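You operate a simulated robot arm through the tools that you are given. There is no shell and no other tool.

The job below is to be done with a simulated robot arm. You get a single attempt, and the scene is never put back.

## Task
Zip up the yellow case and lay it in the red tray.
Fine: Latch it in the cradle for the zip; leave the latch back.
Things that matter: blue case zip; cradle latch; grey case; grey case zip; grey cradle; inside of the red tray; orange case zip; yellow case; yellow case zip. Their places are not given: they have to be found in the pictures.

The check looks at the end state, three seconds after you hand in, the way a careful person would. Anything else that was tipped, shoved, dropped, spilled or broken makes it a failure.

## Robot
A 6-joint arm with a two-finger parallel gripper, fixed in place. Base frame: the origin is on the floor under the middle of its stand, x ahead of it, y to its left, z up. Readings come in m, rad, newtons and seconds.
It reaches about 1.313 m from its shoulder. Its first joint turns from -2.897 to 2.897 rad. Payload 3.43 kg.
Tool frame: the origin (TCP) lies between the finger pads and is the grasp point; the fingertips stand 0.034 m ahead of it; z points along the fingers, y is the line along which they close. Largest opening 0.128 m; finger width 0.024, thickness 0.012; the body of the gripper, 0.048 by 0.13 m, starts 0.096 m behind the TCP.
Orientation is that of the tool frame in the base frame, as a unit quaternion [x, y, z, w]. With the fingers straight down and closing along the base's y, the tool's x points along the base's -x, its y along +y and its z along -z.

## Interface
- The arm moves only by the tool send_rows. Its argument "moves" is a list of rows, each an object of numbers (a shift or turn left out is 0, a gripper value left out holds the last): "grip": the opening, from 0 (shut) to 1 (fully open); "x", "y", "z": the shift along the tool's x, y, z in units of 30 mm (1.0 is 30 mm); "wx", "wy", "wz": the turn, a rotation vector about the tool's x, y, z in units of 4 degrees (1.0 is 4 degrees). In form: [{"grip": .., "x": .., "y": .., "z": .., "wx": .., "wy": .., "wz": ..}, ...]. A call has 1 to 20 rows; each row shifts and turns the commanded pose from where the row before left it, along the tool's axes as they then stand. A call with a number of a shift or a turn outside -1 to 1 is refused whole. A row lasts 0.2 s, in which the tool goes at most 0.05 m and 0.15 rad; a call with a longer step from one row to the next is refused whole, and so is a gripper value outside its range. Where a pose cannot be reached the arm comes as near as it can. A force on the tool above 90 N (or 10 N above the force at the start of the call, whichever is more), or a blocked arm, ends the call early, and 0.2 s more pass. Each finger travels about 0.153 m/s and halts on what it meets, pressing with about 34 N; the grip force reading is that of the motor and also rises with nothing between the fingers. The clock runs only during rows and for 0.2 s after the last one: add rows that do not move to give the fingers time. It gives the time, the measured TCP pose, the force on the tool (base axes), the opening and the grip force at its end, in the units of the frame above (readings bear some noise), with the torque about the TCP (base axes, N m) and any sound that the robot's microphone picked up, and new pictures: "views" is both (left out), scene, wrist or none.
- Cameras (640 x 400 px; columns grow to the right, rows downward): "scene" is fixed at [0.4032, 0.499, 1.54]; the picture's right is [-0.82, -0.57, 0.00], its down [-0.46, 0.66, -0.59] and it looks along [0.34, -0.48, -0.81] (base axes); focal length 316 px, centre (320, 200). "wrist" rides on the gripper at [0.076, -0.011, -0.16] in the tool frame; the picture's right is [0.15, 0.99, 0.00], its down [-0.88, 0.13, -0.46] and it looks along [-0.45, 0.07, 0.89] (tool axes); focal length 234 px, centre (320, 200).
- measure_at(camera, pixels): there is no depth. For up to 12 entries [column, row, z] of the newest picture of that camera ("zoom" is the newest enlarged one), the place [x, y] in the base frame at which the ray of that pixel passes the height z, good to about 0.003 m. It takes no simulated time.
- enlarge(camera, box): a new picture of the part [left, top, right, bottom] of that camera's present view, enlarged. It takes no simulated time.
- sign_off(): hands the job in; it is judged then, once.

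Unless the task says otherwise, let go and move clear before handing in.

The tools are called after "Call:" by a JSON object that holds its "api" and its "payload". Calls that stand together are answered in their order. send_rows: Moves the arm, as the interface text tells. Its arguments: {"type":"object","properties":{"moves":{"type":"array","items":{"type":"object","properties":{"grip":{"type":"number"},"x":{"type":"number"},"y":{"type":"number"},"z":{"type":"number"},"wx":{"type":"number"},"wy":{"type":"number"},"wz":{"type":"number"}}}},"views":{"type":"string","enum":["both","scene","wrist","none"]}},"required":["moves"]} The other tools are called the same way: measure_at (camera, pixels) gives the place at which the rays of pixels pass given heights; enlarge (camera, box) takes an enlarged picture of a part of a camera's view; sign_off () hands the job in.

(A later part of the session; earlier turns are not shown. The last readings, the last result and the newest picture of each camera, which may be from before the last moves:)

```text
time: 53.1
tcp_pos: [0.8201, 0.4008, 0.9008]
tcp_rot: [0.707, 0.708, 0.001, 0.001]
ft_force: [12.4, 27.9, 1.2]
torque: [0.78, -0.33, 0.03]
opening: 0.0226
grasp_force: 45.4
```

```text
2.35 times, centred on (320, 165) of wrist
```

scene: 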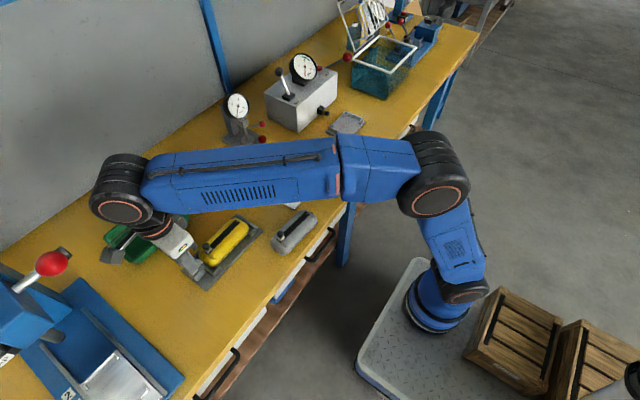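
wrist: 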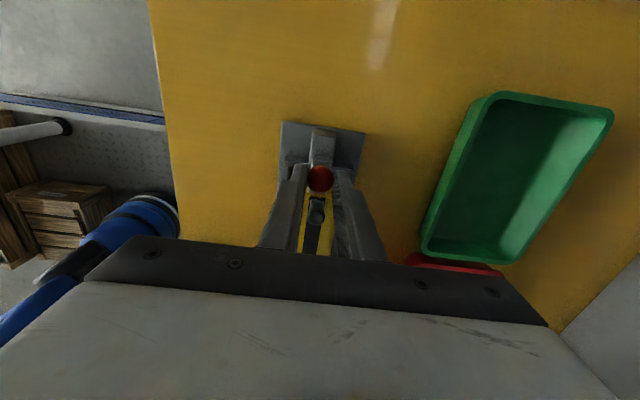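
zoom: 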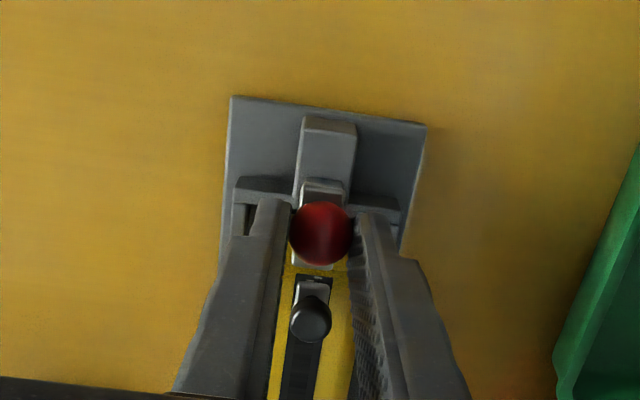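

Fy jumped to 28 N and the ball slipped about 4 mm within the fingers (zoom row 242→232), so the bolt reached its stop after about 17 mm. I'll open, rise and inspect.

Call:
{"api": "send_rows", "payload": {"moves": [{"grip": 0.25}, {"grip": 0.4}, {"grip": 0.47}, {}, {"z": -0.6}, {"z": -0.9}, {"z": -0.9}, {}], "views": "both"}}

Call:
{"api": "enlarge", "payload": {"camera": "wrist", "box": [260, 100, 380, 240]}}

Call:
{"api": "enlarge", "payload": {"camera": "scene", "box": [170, 220, 260, 290]}}

```text
time: 54.9
tcp_pos: [0.8157, 0.4023, 0.973]
tcp_rot: [0.708, 0.707, -0.001, 0.002]
ft_force: [-0.7, -0.1, 0.2]
torque: [0.01, 0.0, 0.0]
opening: 0.0603
grasp_force: 0.0
```

scene: 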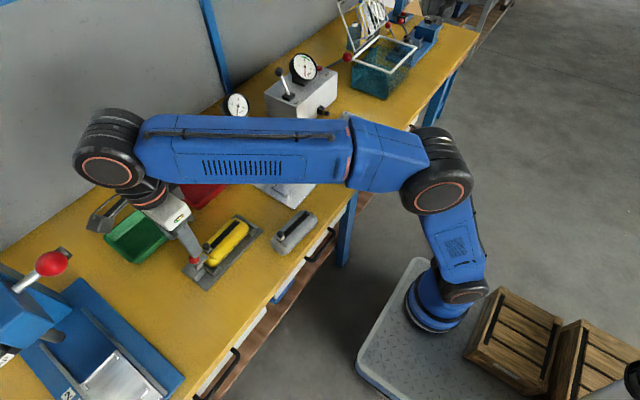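
wrist: 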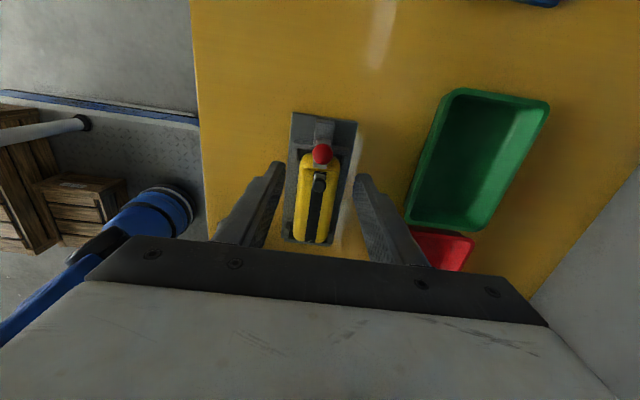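

```text
2.86 times, centred on (320, 170) of wrist
```

zoom: 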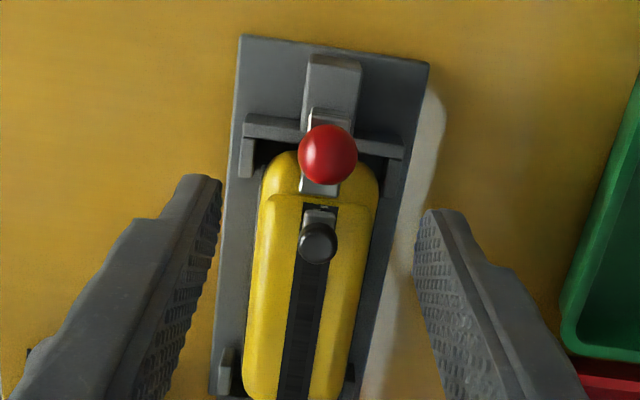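

```text
5.71 times, centred on (215, 255) of scene
```

zoom: 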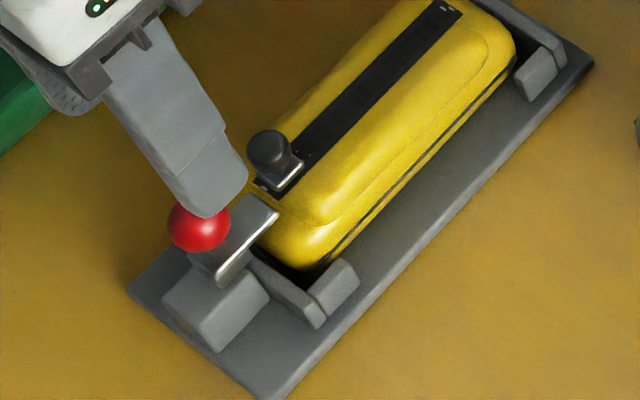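

The bar now extends over the case's +y shoulder (scene zoom (245,225)). I'll measure the ball and slider knob positions now.

Call:
{"api": "measure_at", "payload": {"camera": "wrist", "pixels": [[322.4, 153.6, 0.877], [319, 185, 0.873], [314.5, 172, 0.86], [322.5, 135, 0.848]]}}

Call:
{"api": "enlarge", "payload": {"camera": "wrist", "box": [295, 125, 350, 200]}}

Call:
{"api": "enlarge", "payload": {"camera": "scene", "box": [190, 235, 235, 275]}}

```text
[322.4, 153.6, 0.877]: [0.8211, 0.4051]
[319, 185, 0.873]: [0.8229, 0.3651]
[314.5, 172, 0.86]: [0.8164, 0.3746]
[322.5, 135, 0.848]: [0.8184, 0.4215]
```

```text
5.33 times, centred on (322, 162) of wrist
```

zoom: 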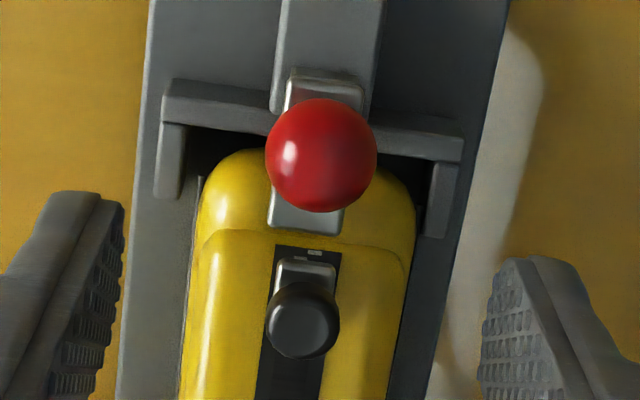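

```text
10.00 times, centred on (212, 255) of scene
```

zoom: 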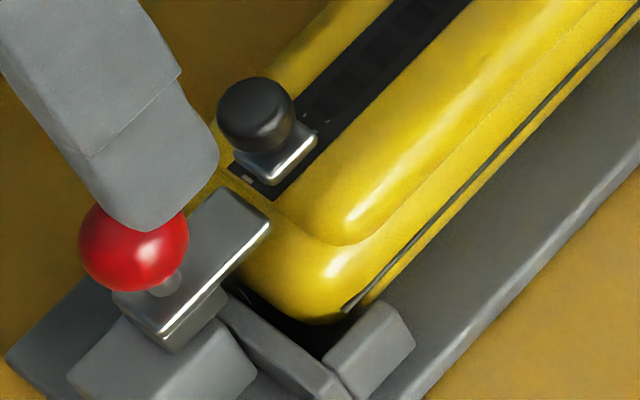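

The bolt has moved to y≈0.405 and overlaps the case's shoulder. Next is the zip slider, whose knob is at about (0.822,0.365,0.873): I'll position over it and descend with the fingers straddling it along x.

Call:
{"api": "send_rows", "payload": {"moves": [{"x": -0.65, "y": 0.05}, {"x": -0.6}, {"z": 0.8}, {"z": 0.8}, {"z": 0.3}, {}], "views": "both"}}

Call:
{"api": "enlarge", "payload": {"camera": "wrist", "box": [230, 80, 410, 250]}}

```text
time: 56.3
tcp_pos: [0.8207, 0.3624, 0.9165]
tcp_rot: [0.707, 0.707, 0.0, 0.001]
ft_force: [-0.1, -0.1, 0.7]
torque: [-0.01, 0.01, 0.01]
opening: 0.0601
grasp_force: 0.1
```

scene: 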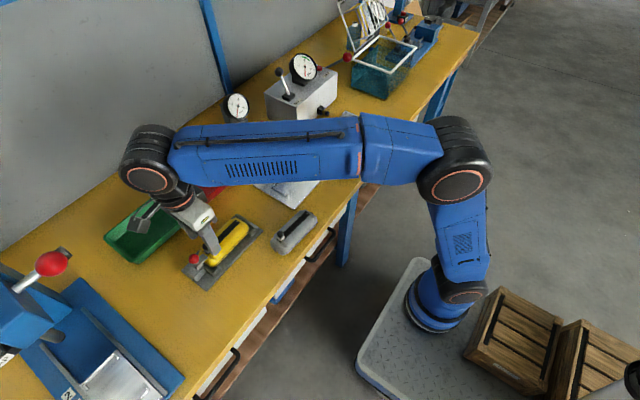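
wrist: 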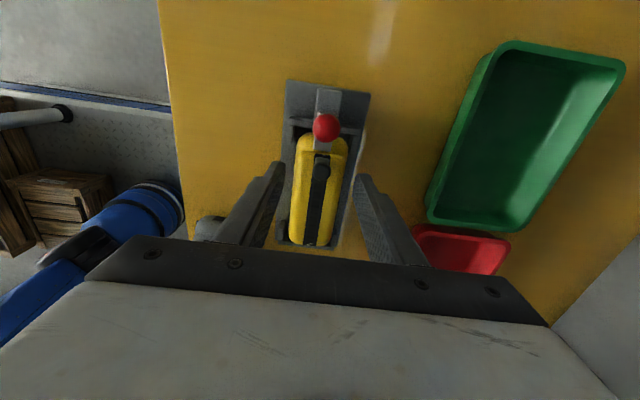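

```text
2.35 times, centred on (320, 165) of wrist
```

zoom: 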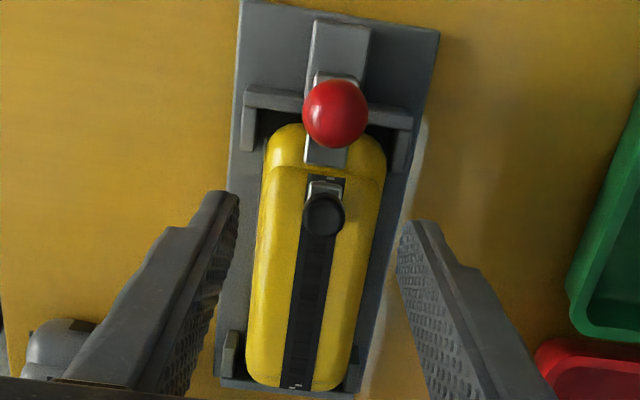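

The knob shows at zoom (323,215), i.e. (0.8222,0.365). I'll trim the position, lower to z ≈ 0.901 so the tips are just above the case top, and close on the knob.

Call:
{"api": "send_rows", "payload": {"moves": [{"x": 0.08, "y": 0.03}, {"z": 0.3}, {"z": 0.2}, {}], "views": "wrist"}}

Call:
{"api": "enlarge", "payload": {"camera": "wrist", "box": [230, 80, 410, 250]}}

```text
time: 57.3
tcp_pos: [0.8213, 0.3655, 0.9015]
tcp_rot: [0.707, 0.707, -0.001, 0.002]
ft_force: [0.5, -0.6, 0.6]
torque: [0.04, 0.02, 0.02]
opening: 0.0601
grasp_force: 0.0
```

wrist: 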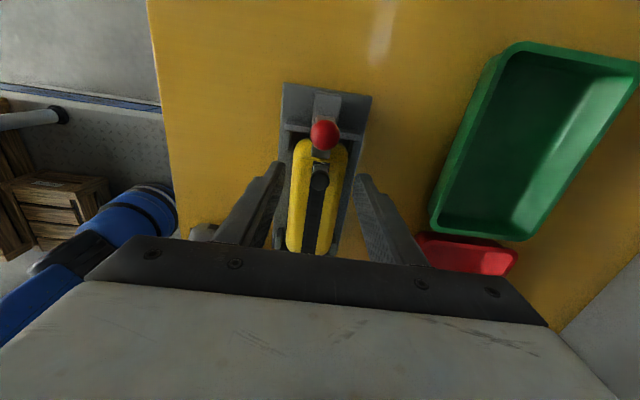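

```text
2.35 times, centred on (320, 165) of wrist
```

zoom: 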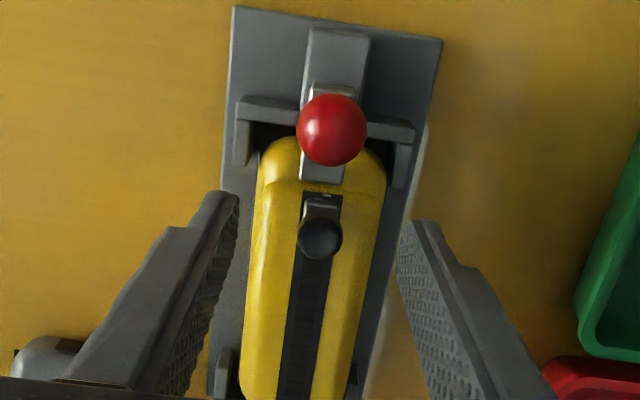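

The knob at zoom (320,238) lies right between the fingertips. Closing on it now.

Call:
{"api": "send_rows", "payload": {"moves": [{"grip": 0.25}, {"grip": 0.12}, {"grip": 0.05}, {"grip": 0.05}, {}], "views": "wrist"}}

Call:
{"api": "enlarge", "payload": {"camera": "wrist", "box": [230, 80, 410, 250]}}

```text
time: 58.5
tcp_pos: [0.8208, 0.3662, 0.9016]
tcp_rot: [0.707, 0.707, -0.001, 0.001]
ft_force: [-0.2, 0.6, -1.1]
torque: [-0.01, 0.05, -0.01]
opening: 0.0146
grasp_force: 34.3
```

wrist: 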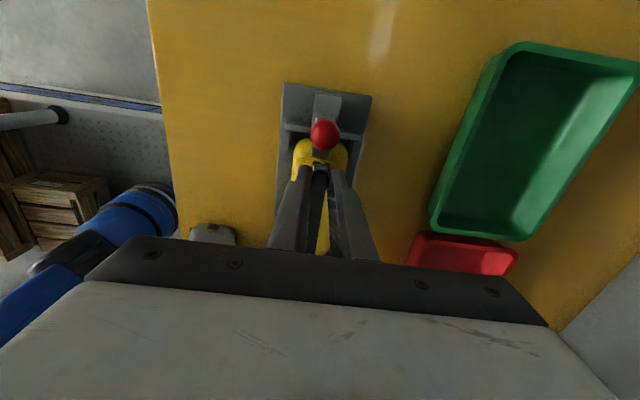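

```text
2.35 times, centred on (320, 165) of wrist
```

zoom: 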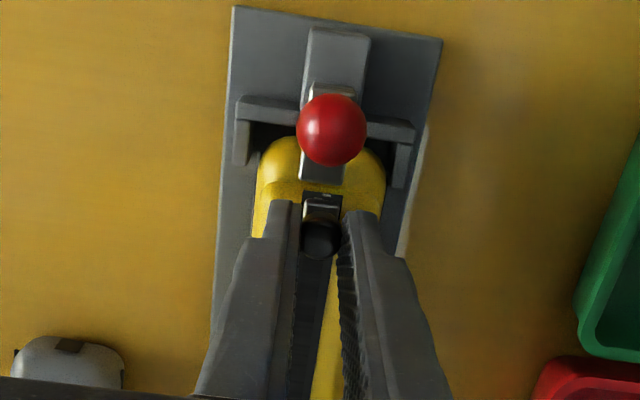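

The knob is gripped (opening 0.0146 m, 34 N). I'll drag it toward −y, starting with a short stretch to feel the resistance.

Call:
{"api": "send_rows", "payload": {"moves": [{"x": -0.15}, {"x": -0.2}, {"x": -0.2}, {}], "views": "both"}}

Call:
{"api": "enlarge", "payload": {"camera": "wrist", "box": [230, 80, 410, 250]}}

Call:
{"api": "enlarge", "payload": {"camera": "scene", "box": [180, 210, 270, 290]}}

```text
time: 59.5
tcp_pos: [0.8214, 0.3501, 0.901]
tcp_rot: [0.707, 0.707, 0.0, 0.002]
ft_force: [-0.3, 0.4, -0.5]
torque: [0.06, -0.03, 0.0]
opening: 0.0147
grasp_force: 34.1
```

scene: 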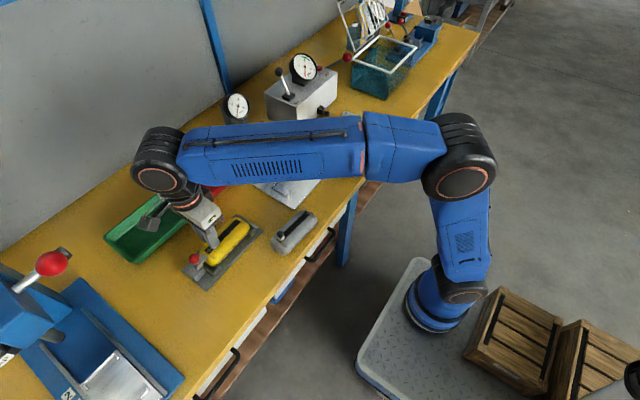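
wrist: 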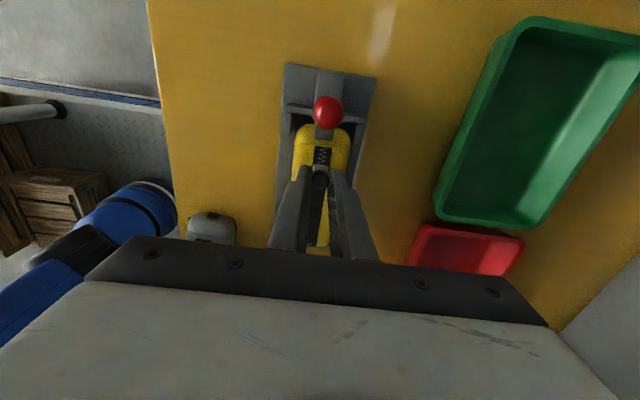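

```text
2.35 times, centred on (320, 165) of wrist
```

zoom: 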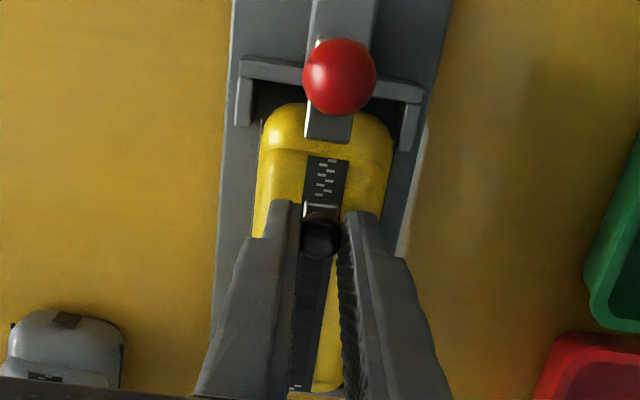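

```text
5.00 times, centred on (225, 250) of scene
```

zoom: 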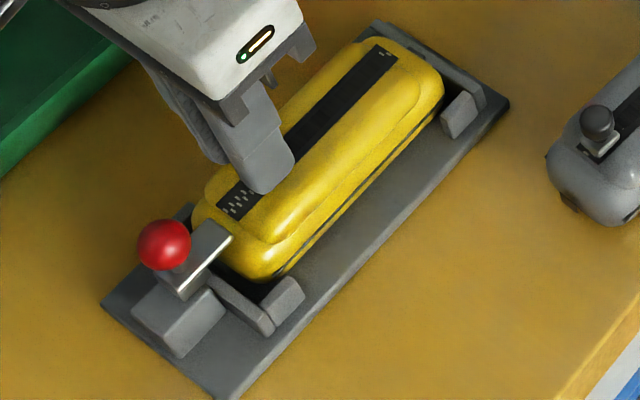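

Interlocked teeth now show behind the slider at zoom (325,175), so the zip is closing and the slider moves freely. I'll keep dragging toward −y.

Call:
{"api": "send_rows", "payload": {"moves": [{"x": -0.25}, {"x": -0.25}, {"x": -0.25}, {"x": -0.25}, {"x": -0.25}, {"x": -0.25}, {}], "views": "wrist"}}

Call:
{"api": "enlarge", "payload": {"camera": "wrist", "box": [230, 30, 410, 250]}}

```text
time: 61.1
tcp_pos: [0.8212, 0.3024, 0.9021]
tcp_rot: [0.707, 0.707, 0.0, 0.001]
ft_force: [-0.9, 0.1, -0.2]
torque: [0.01, 0.0, 0.01]
opening: 0.0148
grasp_force: 33.7
```

wrist: 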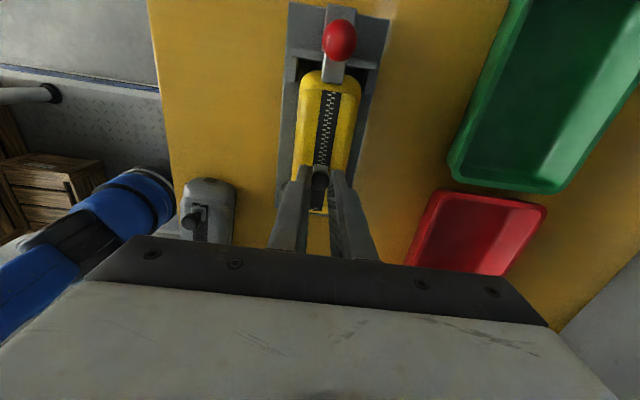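

```text
1.82 times, centred on (320, 140) of wrist
```

zoom: 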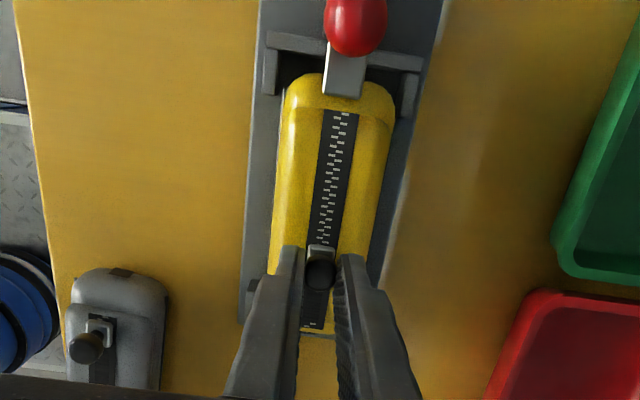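

About 64 mm is closed and the last open stretch is at zoom rows 290–325. I'll continue in smaller steps to the end stop.

Call:
{"api": "send_rows", "payload": {"moves": [{"x": -0.15}, {"x": -0.15}, {"x": -0.15}, {}], "views": "none"}}

Call:
{"api": "send_rows", "payload": {"moves": [{"x": -0.1}, {"x": -0.1}, {}], "views": "wrist"}}

Call:
{"api": "enlarge", "payload": {"camera": "wrist", "box": [230, 30, 410, 250]}}

```text
time: 62.1
tcp_pos: [0.8214, 0.291, 0.8999]
tcp_rot: [0.707, 0.707, 0.0, 0.001]
ft_force: [0.8, 0.0, 3.3]
torque: [-0.05, -0.04, 0.0]
opening: 0.0148
grasp_force: 34.7
```

```text
time: 62.9
tcp_pos: [0.8219, 0.2852, 0.9013]
tcp_rot: [0.707, 0.707, 0.0, 0.002]
ft_force: [-0.2, 0.8, 0.8]
torque: [0.01, 0.04, -0.02]
opening: 0.0149
grasp_force: 34.1
```

wrist: 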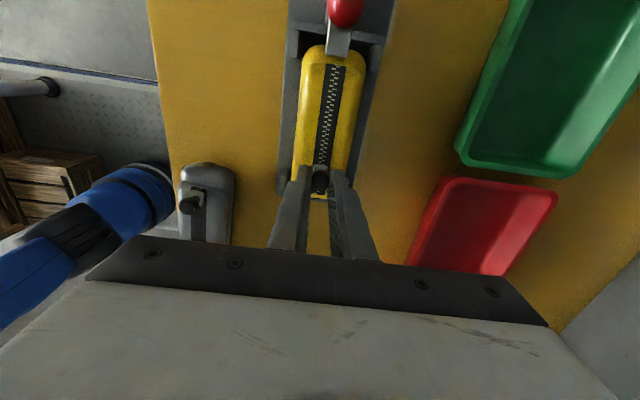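

```text
1.82 times, centred on (320, 140) of wrist
```

zoom: 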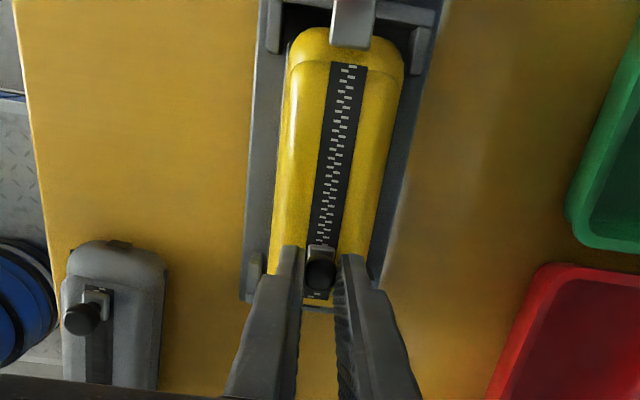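

Only the end stops at zoom (313,295) remain ahead of the slider. I'll go on in 2 mm steps until the force rises.

Call:
{"api": "send_rows", "payload": {"moves": [{"x": -0.08}, {"x": -0.08}, {}], "views": "none"}}

Call:
{"api": "send_rows", "payload": {"moves": [{"x": -0.08}, {}], "views": "none"}}

Call:
{"api": "send_rows", "payload": {"moves": [{"x": -0.08}, {}], "views": "wrist"}}

Call:
{"api": "enlarge", "payload": {"camera": "wrist", "box": [230, 30, 410, 250]}}

```text
time: 63.7
tcp_pos: [0.8212, 0.2795, 0.9011]
tcp_rot: [0.707, 0.707, 0.0, 0.0]
ft_force: [0.1, -0.2, 0.1]
torque: [-0.01, -0.03, 0.01]
opening: 0.0148
grasp_force: 34.1
```

```text
time: 64.3
tcp_pos: [0.8215, 0.2769, 0.9008]
tcp_rot: [0.707, 0.707, 0.0, 0.001]
ft_force: [-0.5, -0.8, 0.0]
torque: [0.04, 0.02, -0.01]
opening: 0.0145
grasp_force: 34.6
```

```text
time: 64.9
tcp_pos: [0.8216, 0.2737, 0.9001]
tcp_rot: [0.707, 0.707, -0.001, 0.001]
ft_force: [-0.7, 0.2, 1.2]
torque: [-0.02, 0.06, 0.0]
opening: 0.0148
grasp_force: 33.8
```

wrist: 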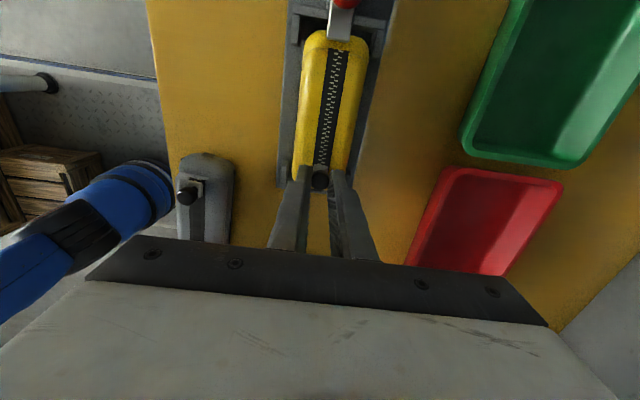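

```text
1.82 times, centred on (320, 140) of wrist
```

zoom: 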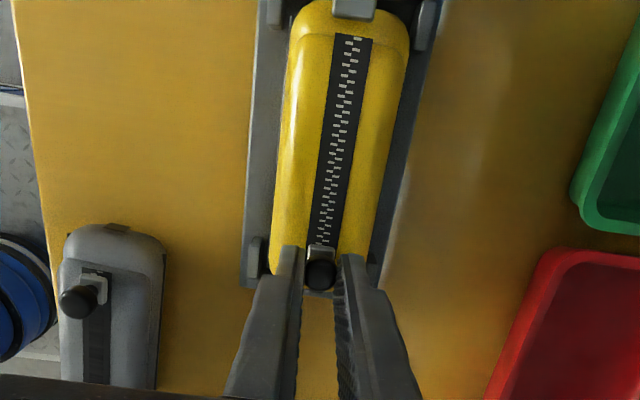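

Still free at y 0.2737, with the slider nearly over the stops. Continuing in 2–3 mm steps.

Call:
{"api": "send_rows", "payload": {"moves": [{"x": -0.08}, {}], "views": "none"}}

Call:
{"api": "send_rows", "payload": {"moves": [{"x": -0.08}, {}], "views": "none"}}

Call:
{"api": "send_rows", "payload": {"moves": [{"x": -0.08}, {}], "views": "wrist"}}

Call:
{"api": "enlarge", "payload": {"camera": "wrist", "box": [230, 0, 410, 220]}}

```text
time: 65.5
tcp_pos: [0.8224, 0.2711, 0.9007]
tcp_rot: [0.707, 0.707, -0.001, 0.001]
ft_force: [2.1, -0.5, 5.9]
torque: [-0.04, -0.06, 0.0]
opening: 0.0151
grasp_force: 33.7
```

```text
time: 66.1
tcp_pos: [0.8223, 0.2702, 0.9015]
tcp_rot: [0.708, 0.706, 0.001, 0.001]
ft_force: [2.4, 4.1, 4.6]
torque: [0.24, -0.08, -0.06]
opening: 0.0149
grasp_force: 34.4
```

```text
time: 66.7
tcp_pos: [0.8207, 0.2687, 0.9015]
tcp_rot: [0.707, 0.707, 0.0, 0.002]
ft_force: [-0.6, 17.9, 3.5]
torque: [1.1, 0.01, 0.02]
opening: 0.0151
grasp_force: 34.3
```

wrist: 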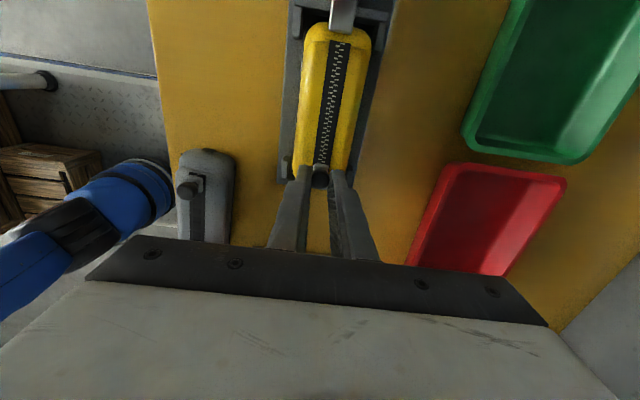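

```text
1.82 times, centred on (320, 110) of wrist
```

zoom: 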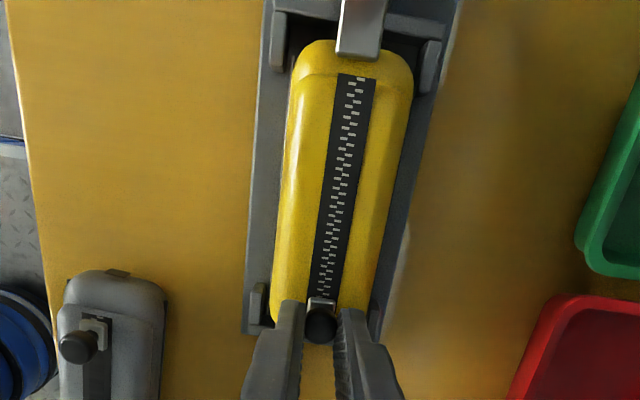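

Fy rose to 18 N at y≈0.269 without the knob slipping, and the teeth are meshed along the whole strip, so the slider is at its end stop. I'll open, rise and inspect.

Call:
{"api": "send_rows", "payload": {"moves": [{"x": 0.05}, {"grip": 0.2}, {"grip": 0.4}, {"grip": 0.47}, {}, {"z": -0.6}, {"z": -0.9}, {"z": -0.6}, {}], "views": "both"}}

Call:
{"api": "enlarge", "payload": {"camera": "wrist", "box": [250, 30, 410, 240]}}

Call:
{"api": "enlarge", "payload": {"camera": "scene", "box": [180, 210, 270, 290]}}

```text
time: 68.7
tcp_pos: [0.8227, 0.2696, 0.9646]
tcp_rot: [0.707, 0.707, -0.001, 0.001]
ft_force: [0.1, -1.1, 0.4]
torque: [0.01, 0.01, 0.04]
opening: 0.0602
grasp_force: 0.1
```

scene: 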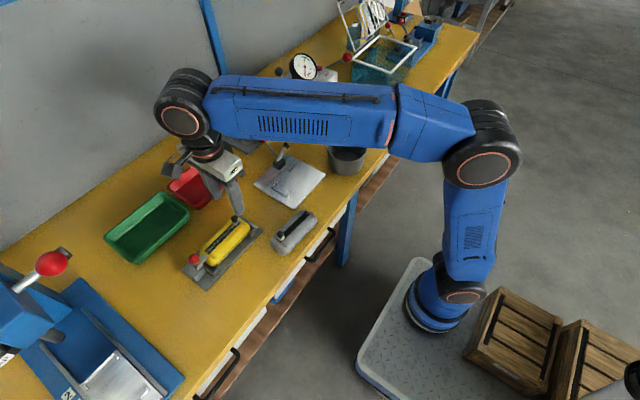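
wrist: 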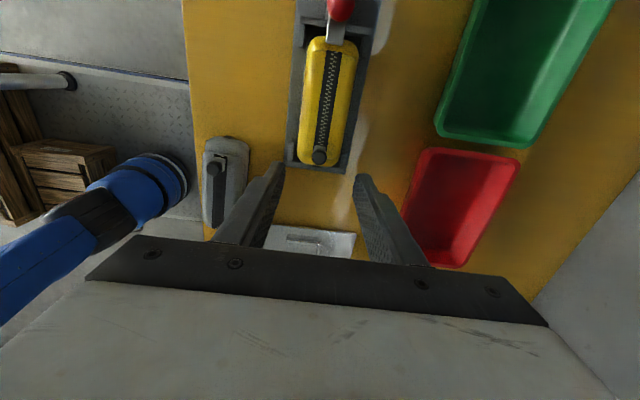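

```text
1.90 times, centred on (330, 135) of wrist
```

zoom: 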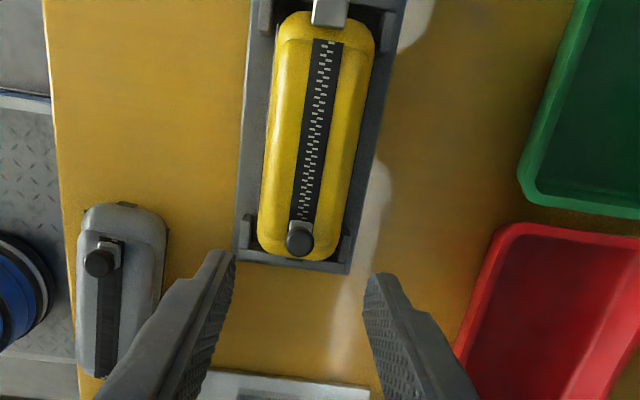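

```text
5.00 times, centred on (225, 250) of scene
```

zoom: 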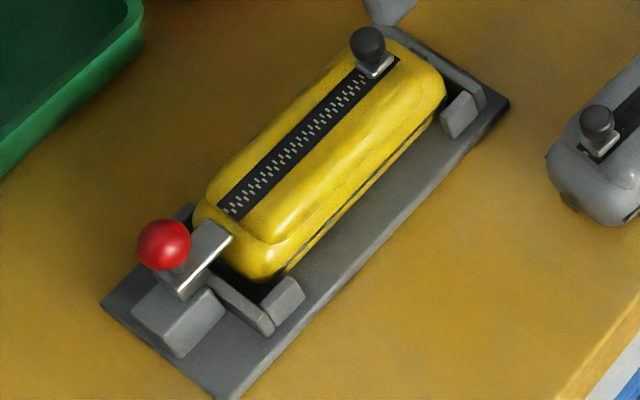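

The zip is fully closed, with the slider at the −y end (scene zoom (370,48)) and meshed teeth behind it. Now I'll go back to the latch ball at (0.820,0.405,0.877) and straddle it.

Call:
{"api": "send_rows", "payload": {"moves": [{"x": 0.9, "y": -0.05}, {"x": 0.9}, {"x": 0.9}, {"x": 0.9}, {"x": 0.9}, {"z": 0.6}, {"z": 0.6}, {"z": 0.5}, {}], "views": "wrist"}}

Call:
{"api": "enlarge", "payload": {"camera": "wrist", "box": [230, 80, 410, 250]}}

```text
time: 70.7
tcp_pos: [0.8213, 0.4042, 0.9128]
tcp_rot: [0.707, 0.707, 0.0, 0.001]
ft_force: [-0.4, -0.1, 0.8]
torque: [0.02, -0.02, 0.02]
opening: 0.0603
grasp_force: 0.0
```

wrist: 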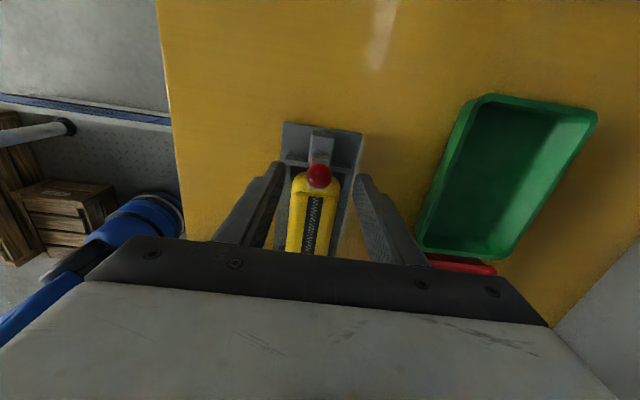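

```text
2.35 times, centred on (320, 165) of wrist
```

zoom: 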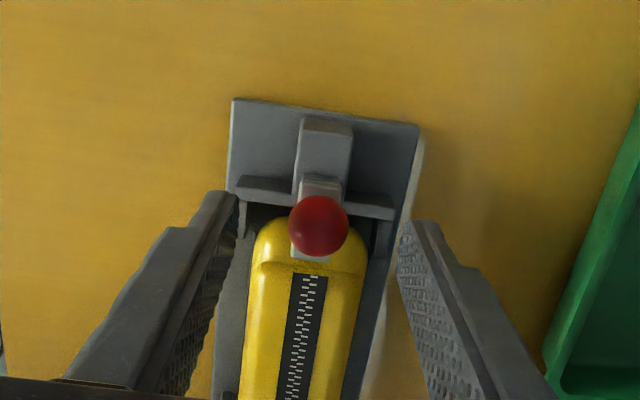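

The ball at zoom (318,226) is centred between the fingers. I'll lower to z 0.900 and close on it.

Call:
{"api": "send_rows", "payload": {"moves": [{"y": -0.04, "z": 0.4}, {}, {"grip": 0.25}, {"grip": 0.1}, {"grip": 0.1}, {}], "views": "none"}}

Call:
{"api": "send_rows", "payload": {"moves": [{"x": 0.1}, {"x": 0.1}, {}], "views": "wrist"}}

Call:
{"api": "enlarge", "payload": {"camera": "wrist", "box": [230, 80, 410, 250]}}

```text
time: 72.1
tcp_pos: [0.8197, 0.4048, 0.9009]
tcp_rot: [0.707, 0.707, 0.0, 0.001]
ft_force: [23.6, 2.8, 4.5]
torque: [0.15, -0.65, 0.0]
opening: 0.0226
grasp_force: 44.7
```

```text
time: 72.9
tcp_pos: [0.8204, 0.4096, 0.9015]
tcp_rot: [0.707, 0.707, 0.0, 0.0]
ft_force: [27.6, -0.5, -6.0]
torque: [-0.29, -0.7, 0.02]
opening: 0.0225
grasp_force: 45.1
```

wrist: 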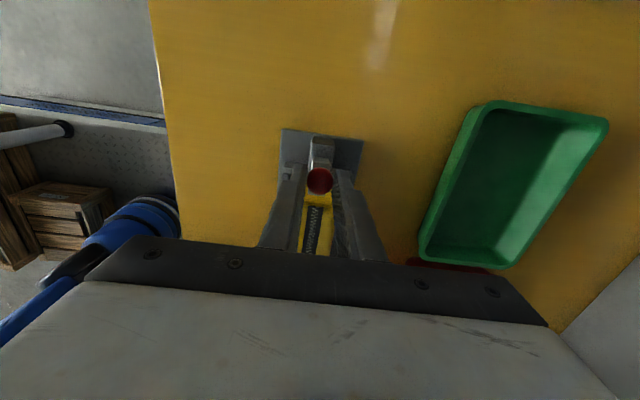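

```text
2.35 times, centred on (320, 165) of wrist
```

zoom: 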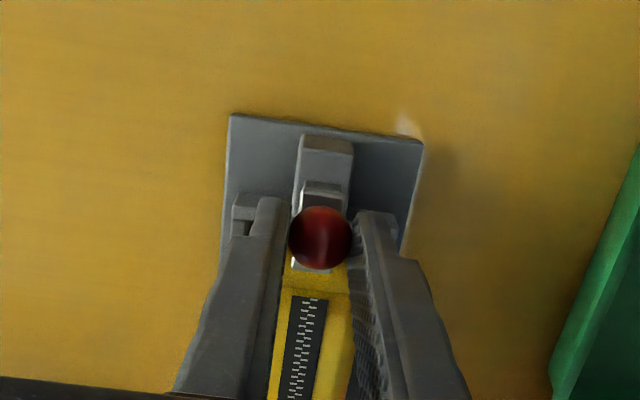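

The bolt is sliding back freely. I'll relieve the side load (1 mm toward +x) and continue +y to its back stop.

Call:
{"api": "send_rows", "payload": {"moves": [{"y": 0.035}, {"x": 0.1}, {"x": 0.1}, {"x": 0.1}, {}], "views": "none"}}

Call:
{"api": "send_rows", "payload": {"moves": [{"x": 0.08}, {}], "views": "wrist"}}

Call:
{"api": "enlarge", "payload": {"camera": "wrist", "box": [230, 80, 410, 250]}}

```text
time: 74.1
tcp_pos: [0.8209, 0.4196, 0.9019]
tcp_rot: [0.707, 0.707, 0.001, 0.001]
ft_force: [10.4, 2.2, 0.8]
torque: [-0.02, -0.31, 0.02]
opening: 0.0224
grasp_force: 45.6
```

```text
time: 74.7
tcp_pos: [0.8197, 0.4216, 0.9004]
tcp_rot: [0.708, 0.707, 0.0, 0.0]
ft_force: [6.6, -7.5, 2.2]
torque: [-0.02, -0.15, -0.02]
opening: 0.0228
grasp_force: 44.5
```

wrist: 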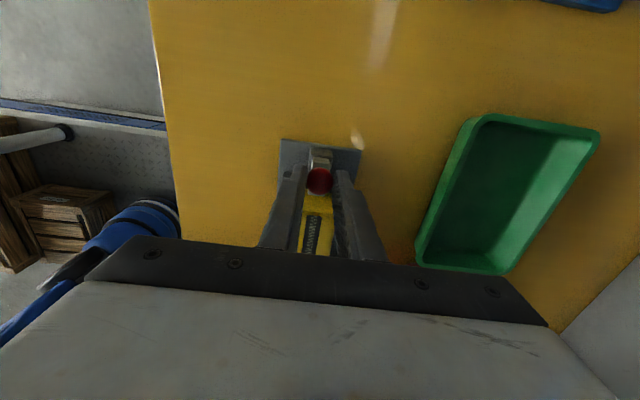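

```text
2.35 times, centred on (320, 165) of wrist
```

zoom: 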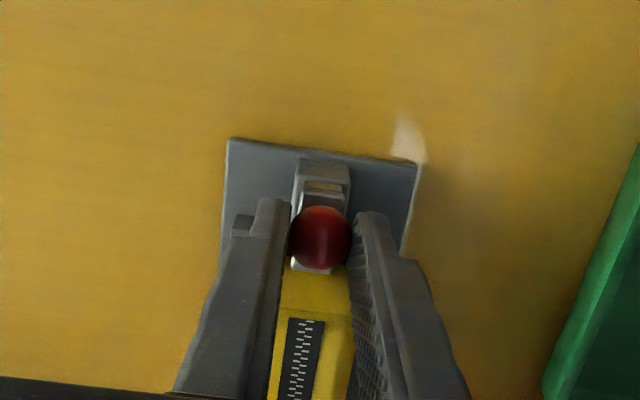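

Fy is −7.5 N at y≈0.4215, about where the bolt started. One more small push will confirm the back stop.

Call:
{"api": "send_rows", "payload": {"moves": [{"x": 0.07}, {}], "views": "none"}}

Call:
{"api": "send_rows", "payload": {"moves": [{"grip": 0.25}, {"grip": 0.4}, {"grip": 0.47}, {}, {"z": -0.6}, {"z": -0.9, "x": -0.4}, {"z": -0.9, "x": -0.6}, {}], "views": "both"}}

Call:
{"api": "enlarge", "payload": {"camera": "wrist", "box": [250, 80, 390, 250]}}

Call:
{"api": "enlarge", "payload": {"camera": "scene", "box": [180, 210, 270, 290]}}

```text
time: 75.3
tcp_pos: [0.8193, 0.4212, 0.9008]
tcp_rot: [0.707, 0.707, -0.001, 0.001]
ft_force: [-1.2, -27.6, -3.5]
torque: [-0.9, 0.05, 0.01]
opening: 0.0226
grasp_force: 45.4
```

```text
time: 77.1
tcp_pos: [0.8202, 0.3932, 0.9722]
tcp_rot: [0.707, 0.707, 0.0, 0.001]
ft_force: [0.1, 0.3, 0.4]
torque: [0.03, 0.03, 0.02]
opening: 0.0602
grasp_force: 0.1
```

scene: 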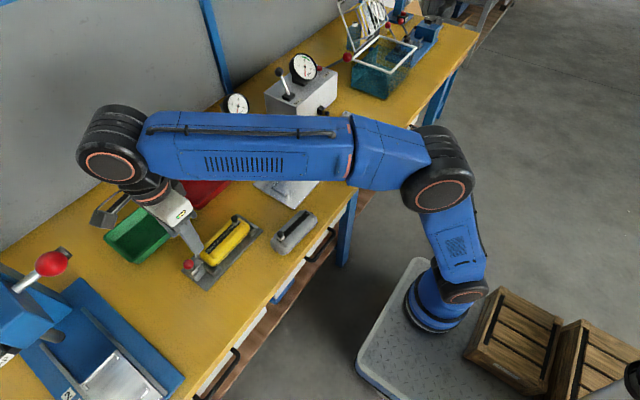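
wrist: 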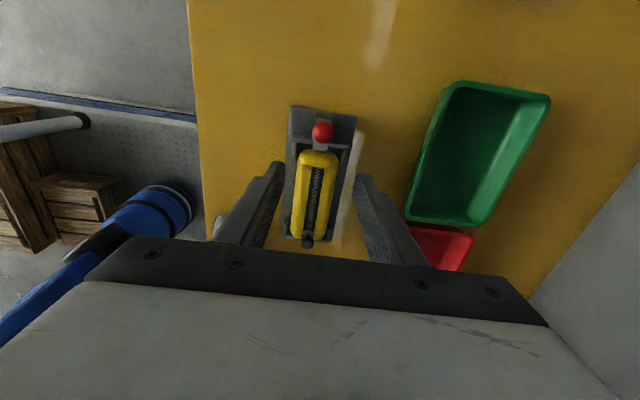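

```text
2.35 times, centred on (320, 165) of wrist
```

zoom: 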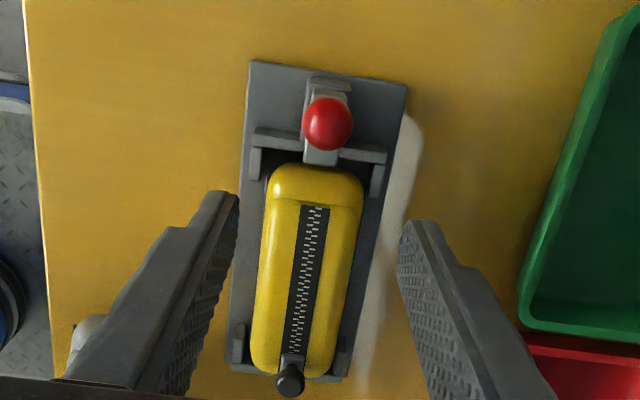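

```text
5.00 times, centred on (225, 250) of scene
```

zoom: 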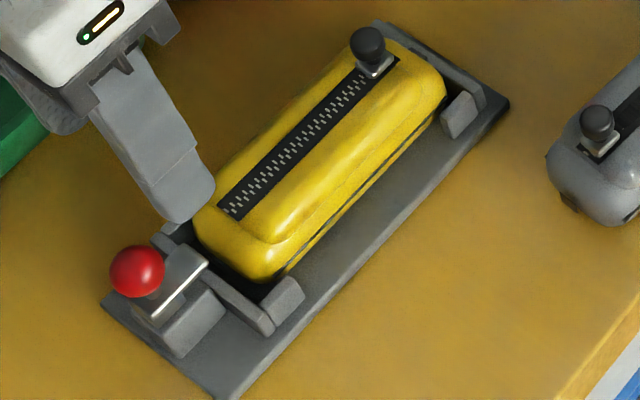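

The latch is firmly back (−27.6 N against its stop, ball at its original pixel). Before lifting the case I'll measure the red tray and its tall neighbours from the scene camera.

Call:
{"api": "measure_at", "payload": {"camera": "scene", "pixels": [[213, 151, 0.84], [240.6, 166.8, 0.84], [198, 208.7, 0.84], [167.6, 187, 0.84], [240, 145, 0.8], [237, 106, 0.95], [262, 125, 0.9], [224, 133, 0.8], [256, 150, 0.8], [178, 178, 0.8], [203, 182, 0.8]]}}

Call:
{"api": "send_rows", "payload": {"moves": [{"y": 0.9, "x": -0.4}, {"y": 0.9, "x": -0.4}, {"y": 0.9, "x": -0.4}, {"y": 0.9, "x": -0.4}, {"y": 0.9, "x": -0.4}, {"y": 0.6, "x": -0.4, "z": -0.5}, {"z": -0.5}, {}], "views": "both"}}

```text
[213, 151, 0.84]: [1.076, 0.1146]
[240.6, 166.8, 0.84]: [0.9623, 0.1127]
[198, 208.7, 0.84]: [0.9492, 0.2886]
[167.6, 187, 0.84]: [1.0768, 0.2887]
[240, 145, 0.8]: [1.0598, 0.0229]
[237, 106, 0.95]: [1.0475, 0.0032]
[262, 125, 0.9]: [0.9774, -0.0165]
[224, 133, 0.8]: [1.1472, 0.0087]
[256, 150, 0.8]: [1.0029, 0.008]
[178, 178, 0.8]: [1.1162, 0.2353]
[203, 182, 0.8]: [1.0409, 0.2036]
```

```text
time: 78.9
tcp_pos: [0.9733, 0.3207, 1.0026]
tcp_rot: [0.707, 0.707, 0.0, 0.001]
ft_force: [-0.1, 0.2, 0.6]
torque: [0.02, 0.0, -0.03]
opening: 0.0601
grasp_force: 0.1
```

scene: 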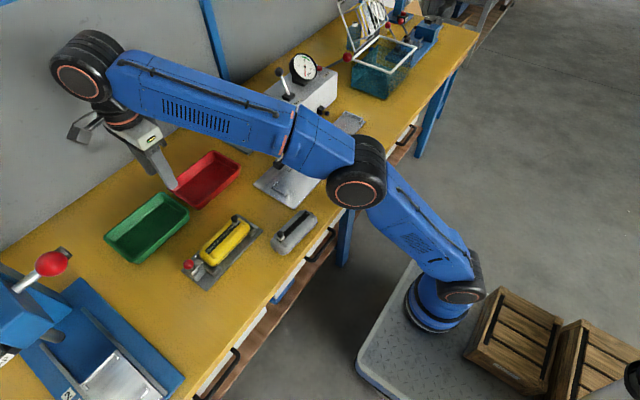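
wrist: 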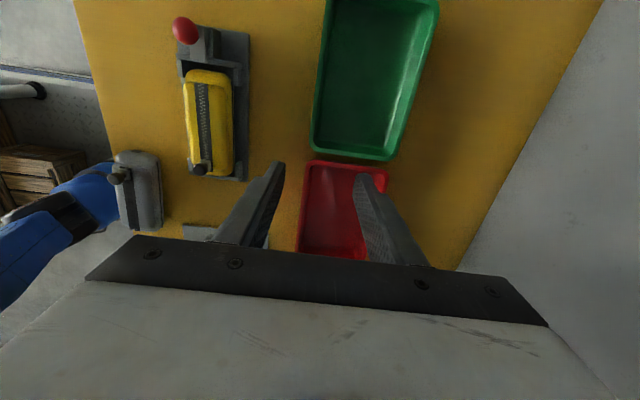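

The tray rim spans about x 0.956–1.076, y 0.114–0.289 (centre ≈ (1.016,0.201)). I'll shift +y and +x for an unobstructed wrist view of its inside.

Call:
{"api": "send_rows", "payload": {"moves": [{"y": 0.7, "x": 0.7}, {"y": 0.6, "x": 0.8}, {"x": 0.5}, {}], "views": "wrist"}}

Call:
{"api": "enlarge", "payload": {"camera": "wrist", "box": [260, 100, 400, 240]}}

```text
time: 79.9
tcp_pos: [0.9951, 0.3723, 0.9821]
tcp_rot: [0.707, 0.707, 0.0, 0.001]
ft_force: [-0.3, 0.1, -0.4]
torque: [0.0, 0.05, 0.03]
opening: 0.0603
grasp_force: 0.0
out of reach, approached as far as the arm can: row 2, 3
```

wrist: 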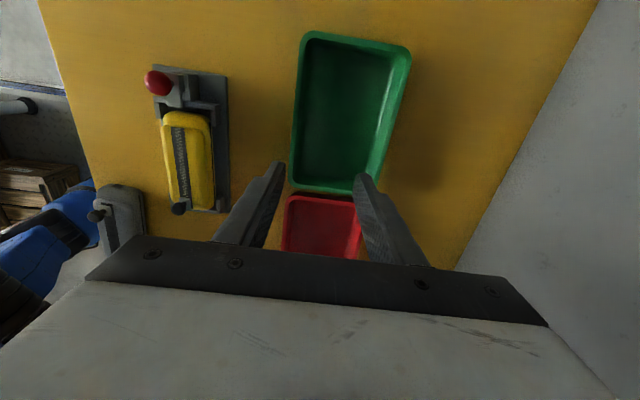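

```text
2.86 times, centred on (330, 170) of wrist
```

zoom: 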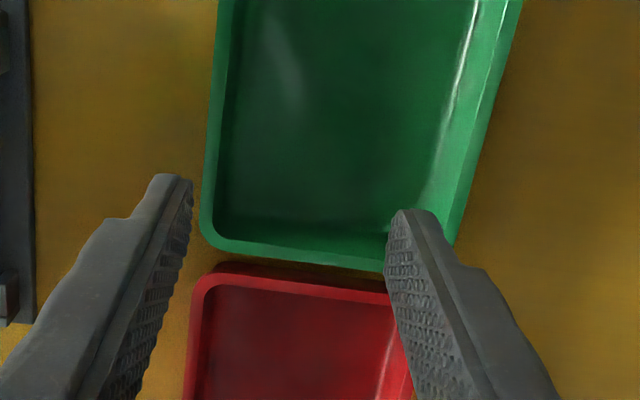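

I went the wrong way, and that pose was out of reach; the tray lies on the −y side of the view. I'll come back toward y≈0.245 so the tray moves up in the picture.

Call:
{"api": "send_rows", "payload": {"moves": [{"x": -0.9, "y": -0.3}, {"x": -0.9}, {"x": -0.9}, {"x": -0.9}, {"x": -0.9}, {}], "views": "both"}}

Call:
{"api": "enlarge", "payload": {"camera": "wrist", "box": [250, 60, 430, 240]}}

```text
time: 81.3
tcp_pos: [0.9844, 0.2353, 0.9852]
tcp_rot: [0.706, 0.708, -0.001, 0.002]
ft_force: [-0.3, 0.6, 1.0]
torque: [-0.04, 0.02, -0.01]
opening: 0.06
grasp_force: 0.0
```

scene: 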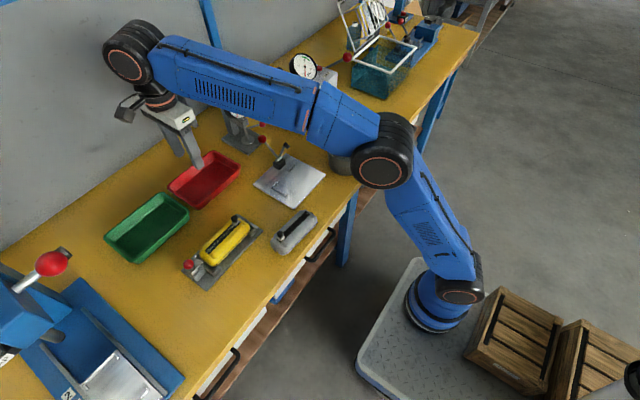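
wrist: 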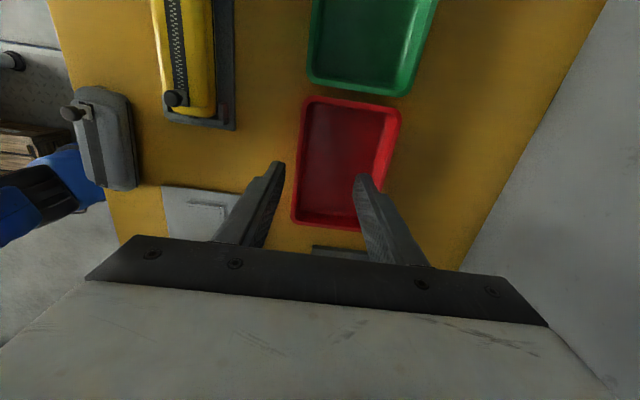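

```text
2.22 times, centred on (340, 150) of wrist
```

zoom: 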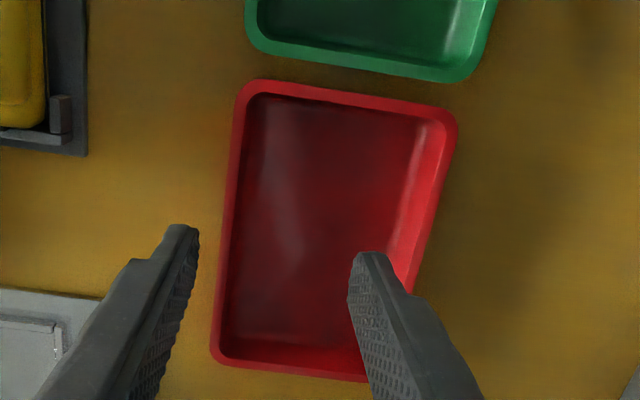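

Call:
{"api": "measure_at", "payload": {"camera": "zoom", "pixels": [[247, 80, 0.84], [458, 118, 0.84], [211, 360, 0.84], [250, 97, 0.835], [443, 125, 0.835], [222, 350, 0.835], [420, 127, 0.805], [388, 245, 0.805], [262, 105, 0.805], [236, 338, 0.805], [340, 340, 0.805], [330, 110, 0.805]]}}

Call:
{"api": "enlarge", "payload": {"camera": "scene", "box": [150, 130, 260, 230]}}

```text
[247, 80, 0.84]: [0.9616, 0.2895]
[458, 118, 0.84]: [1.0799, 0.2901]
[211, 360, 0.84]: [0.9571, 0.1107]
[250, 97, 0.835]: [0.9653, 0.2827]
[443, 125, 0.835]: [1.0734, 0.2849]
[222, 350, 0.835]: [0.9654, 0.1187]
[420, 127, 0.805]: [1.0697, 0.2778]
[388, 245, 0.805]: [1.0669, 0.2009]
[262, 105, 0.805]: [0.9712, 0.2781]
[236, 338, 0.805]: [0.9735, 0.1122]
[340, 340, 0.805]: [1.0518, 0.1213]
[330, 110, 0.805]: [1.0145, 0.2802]
```

```text
4.00 times, centred on (205, 180) of scene
```

zoom: 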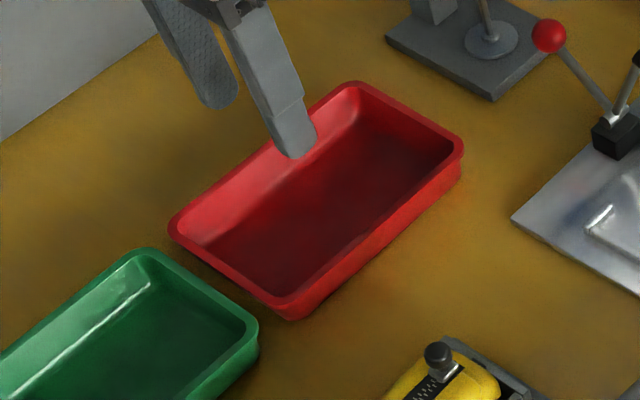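

The tray interior is about x 0.966–1.073, y 0.118–0.284 (centre ≈ (1.019,0.201), turned about 1.5°), which is within reach. I'll return above the cradle to regrip the case.

Call:
{"api": "send_rows", "payload": {"moves": [{"y": -0.9, "x": 0.6, "grip": 0.625}, {"y": -0.9, "x": 0.6}, {"y": -0.9, "x": 0.6}, {"y": -0.9, "x": 0.6}, {"y": -0.9, "x": 0.6}, {"y": -0.95, "x": 0.6}, {"x": 0.6}, {}], "views": "wrist"}}

Call:
{"api": "enlarge", "payload": {"camera": "wrist", "box": [250, 90, 390, 240]}}

```text
time: 83.1
tcp_pos: [0.823, 0.3611, 0.9837]
tcp_rot: [0.707, 0.707, 0.0, 0.0]
ft_force: [0.0, -0.1, 0.5]
torque: [0.01, -0.01, 0.0]
opening: 0.0798
grasp_force: 0.1
```

wrist: 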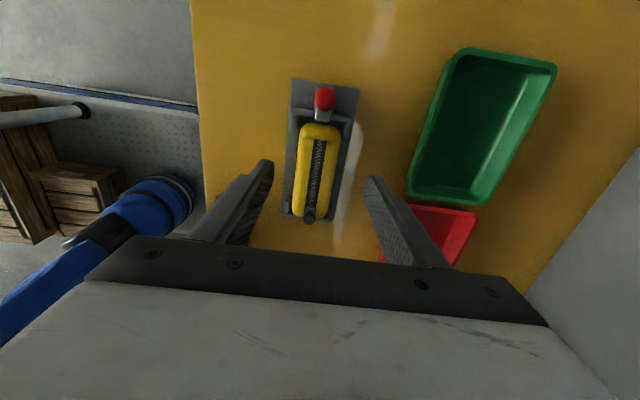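

```text
2.67 times, centred on (320, 165) of wrist
```

zoom: 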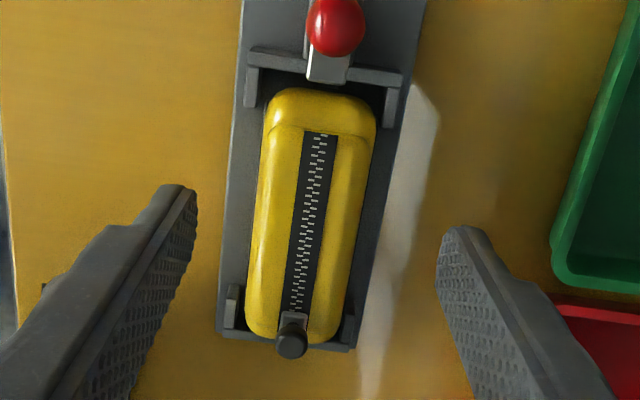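

Call:
{"api": "measure_at", "payload": {"camera": "zoom", "pixels": [[321, 88, 0.835], [285, 335, 0.835], [321, 135, 0.86], [262, 180, 0.83], [378, 140, 0.83], [250, 290, 0.83], [348, 290, 0.83], [291, 343, 0.875]]}}

```text
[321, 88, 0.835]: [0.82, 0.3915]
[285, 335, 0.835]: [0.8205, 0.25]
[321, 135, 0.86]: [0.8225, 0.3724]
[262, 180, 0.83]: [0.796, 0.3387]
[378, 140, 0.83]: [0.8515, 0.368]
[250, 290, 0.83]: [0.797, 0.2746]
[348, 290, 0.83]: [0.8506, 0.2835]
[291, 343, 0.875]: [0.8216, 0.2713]
```

The case centre in the cradle is about (0.822,0.3195). I'll move above it and descend in stages with the 0.08 m opening.

Call:
{"api": "send_rows", "payload": {"moves": [{"x": -0.7, "y": -0.03}, {"x": -0.69}, {"z": 0.9}, {"z": 0.9}, {"z": 0.9}, {"z": 0.7}, {}], "views": "wrist"}}

Call:
{"api": "enlarge", "payload": {"camera": "wrist", "box": [220, 60, 420, 250]}}

```text
time: 84.7
tcp_pos: [0.8219, 0.321, 0.8833]
tcp_rot: [0.707, 0.707, 0.0, 0.001]
ft_force: [0.1, -0.1, -0.3]
torque: [0.03, 0.0, 0.0]
opening: 0.0801
grasp_force: 0.0
```

wrist: 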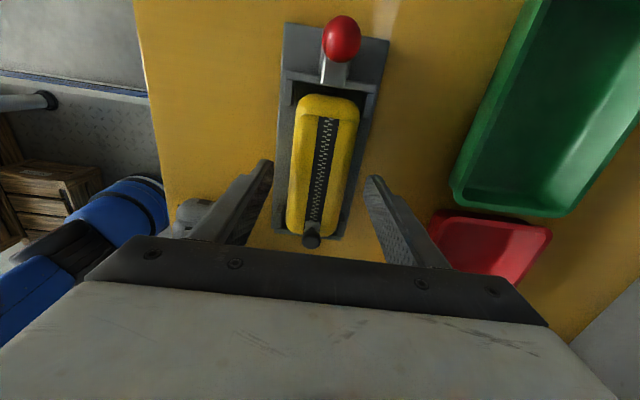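

```text
2.11 times, centred on (320, 155) of wrist
```

zoom: 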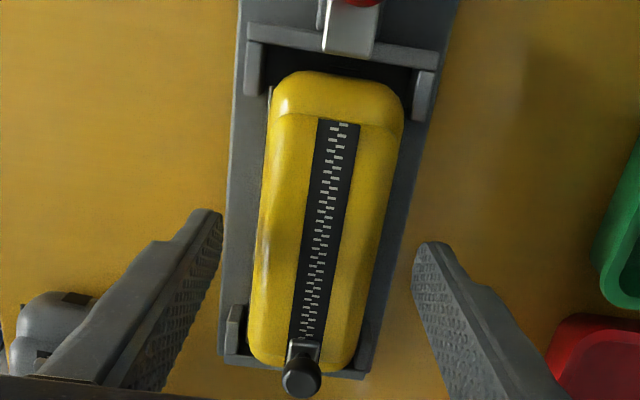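

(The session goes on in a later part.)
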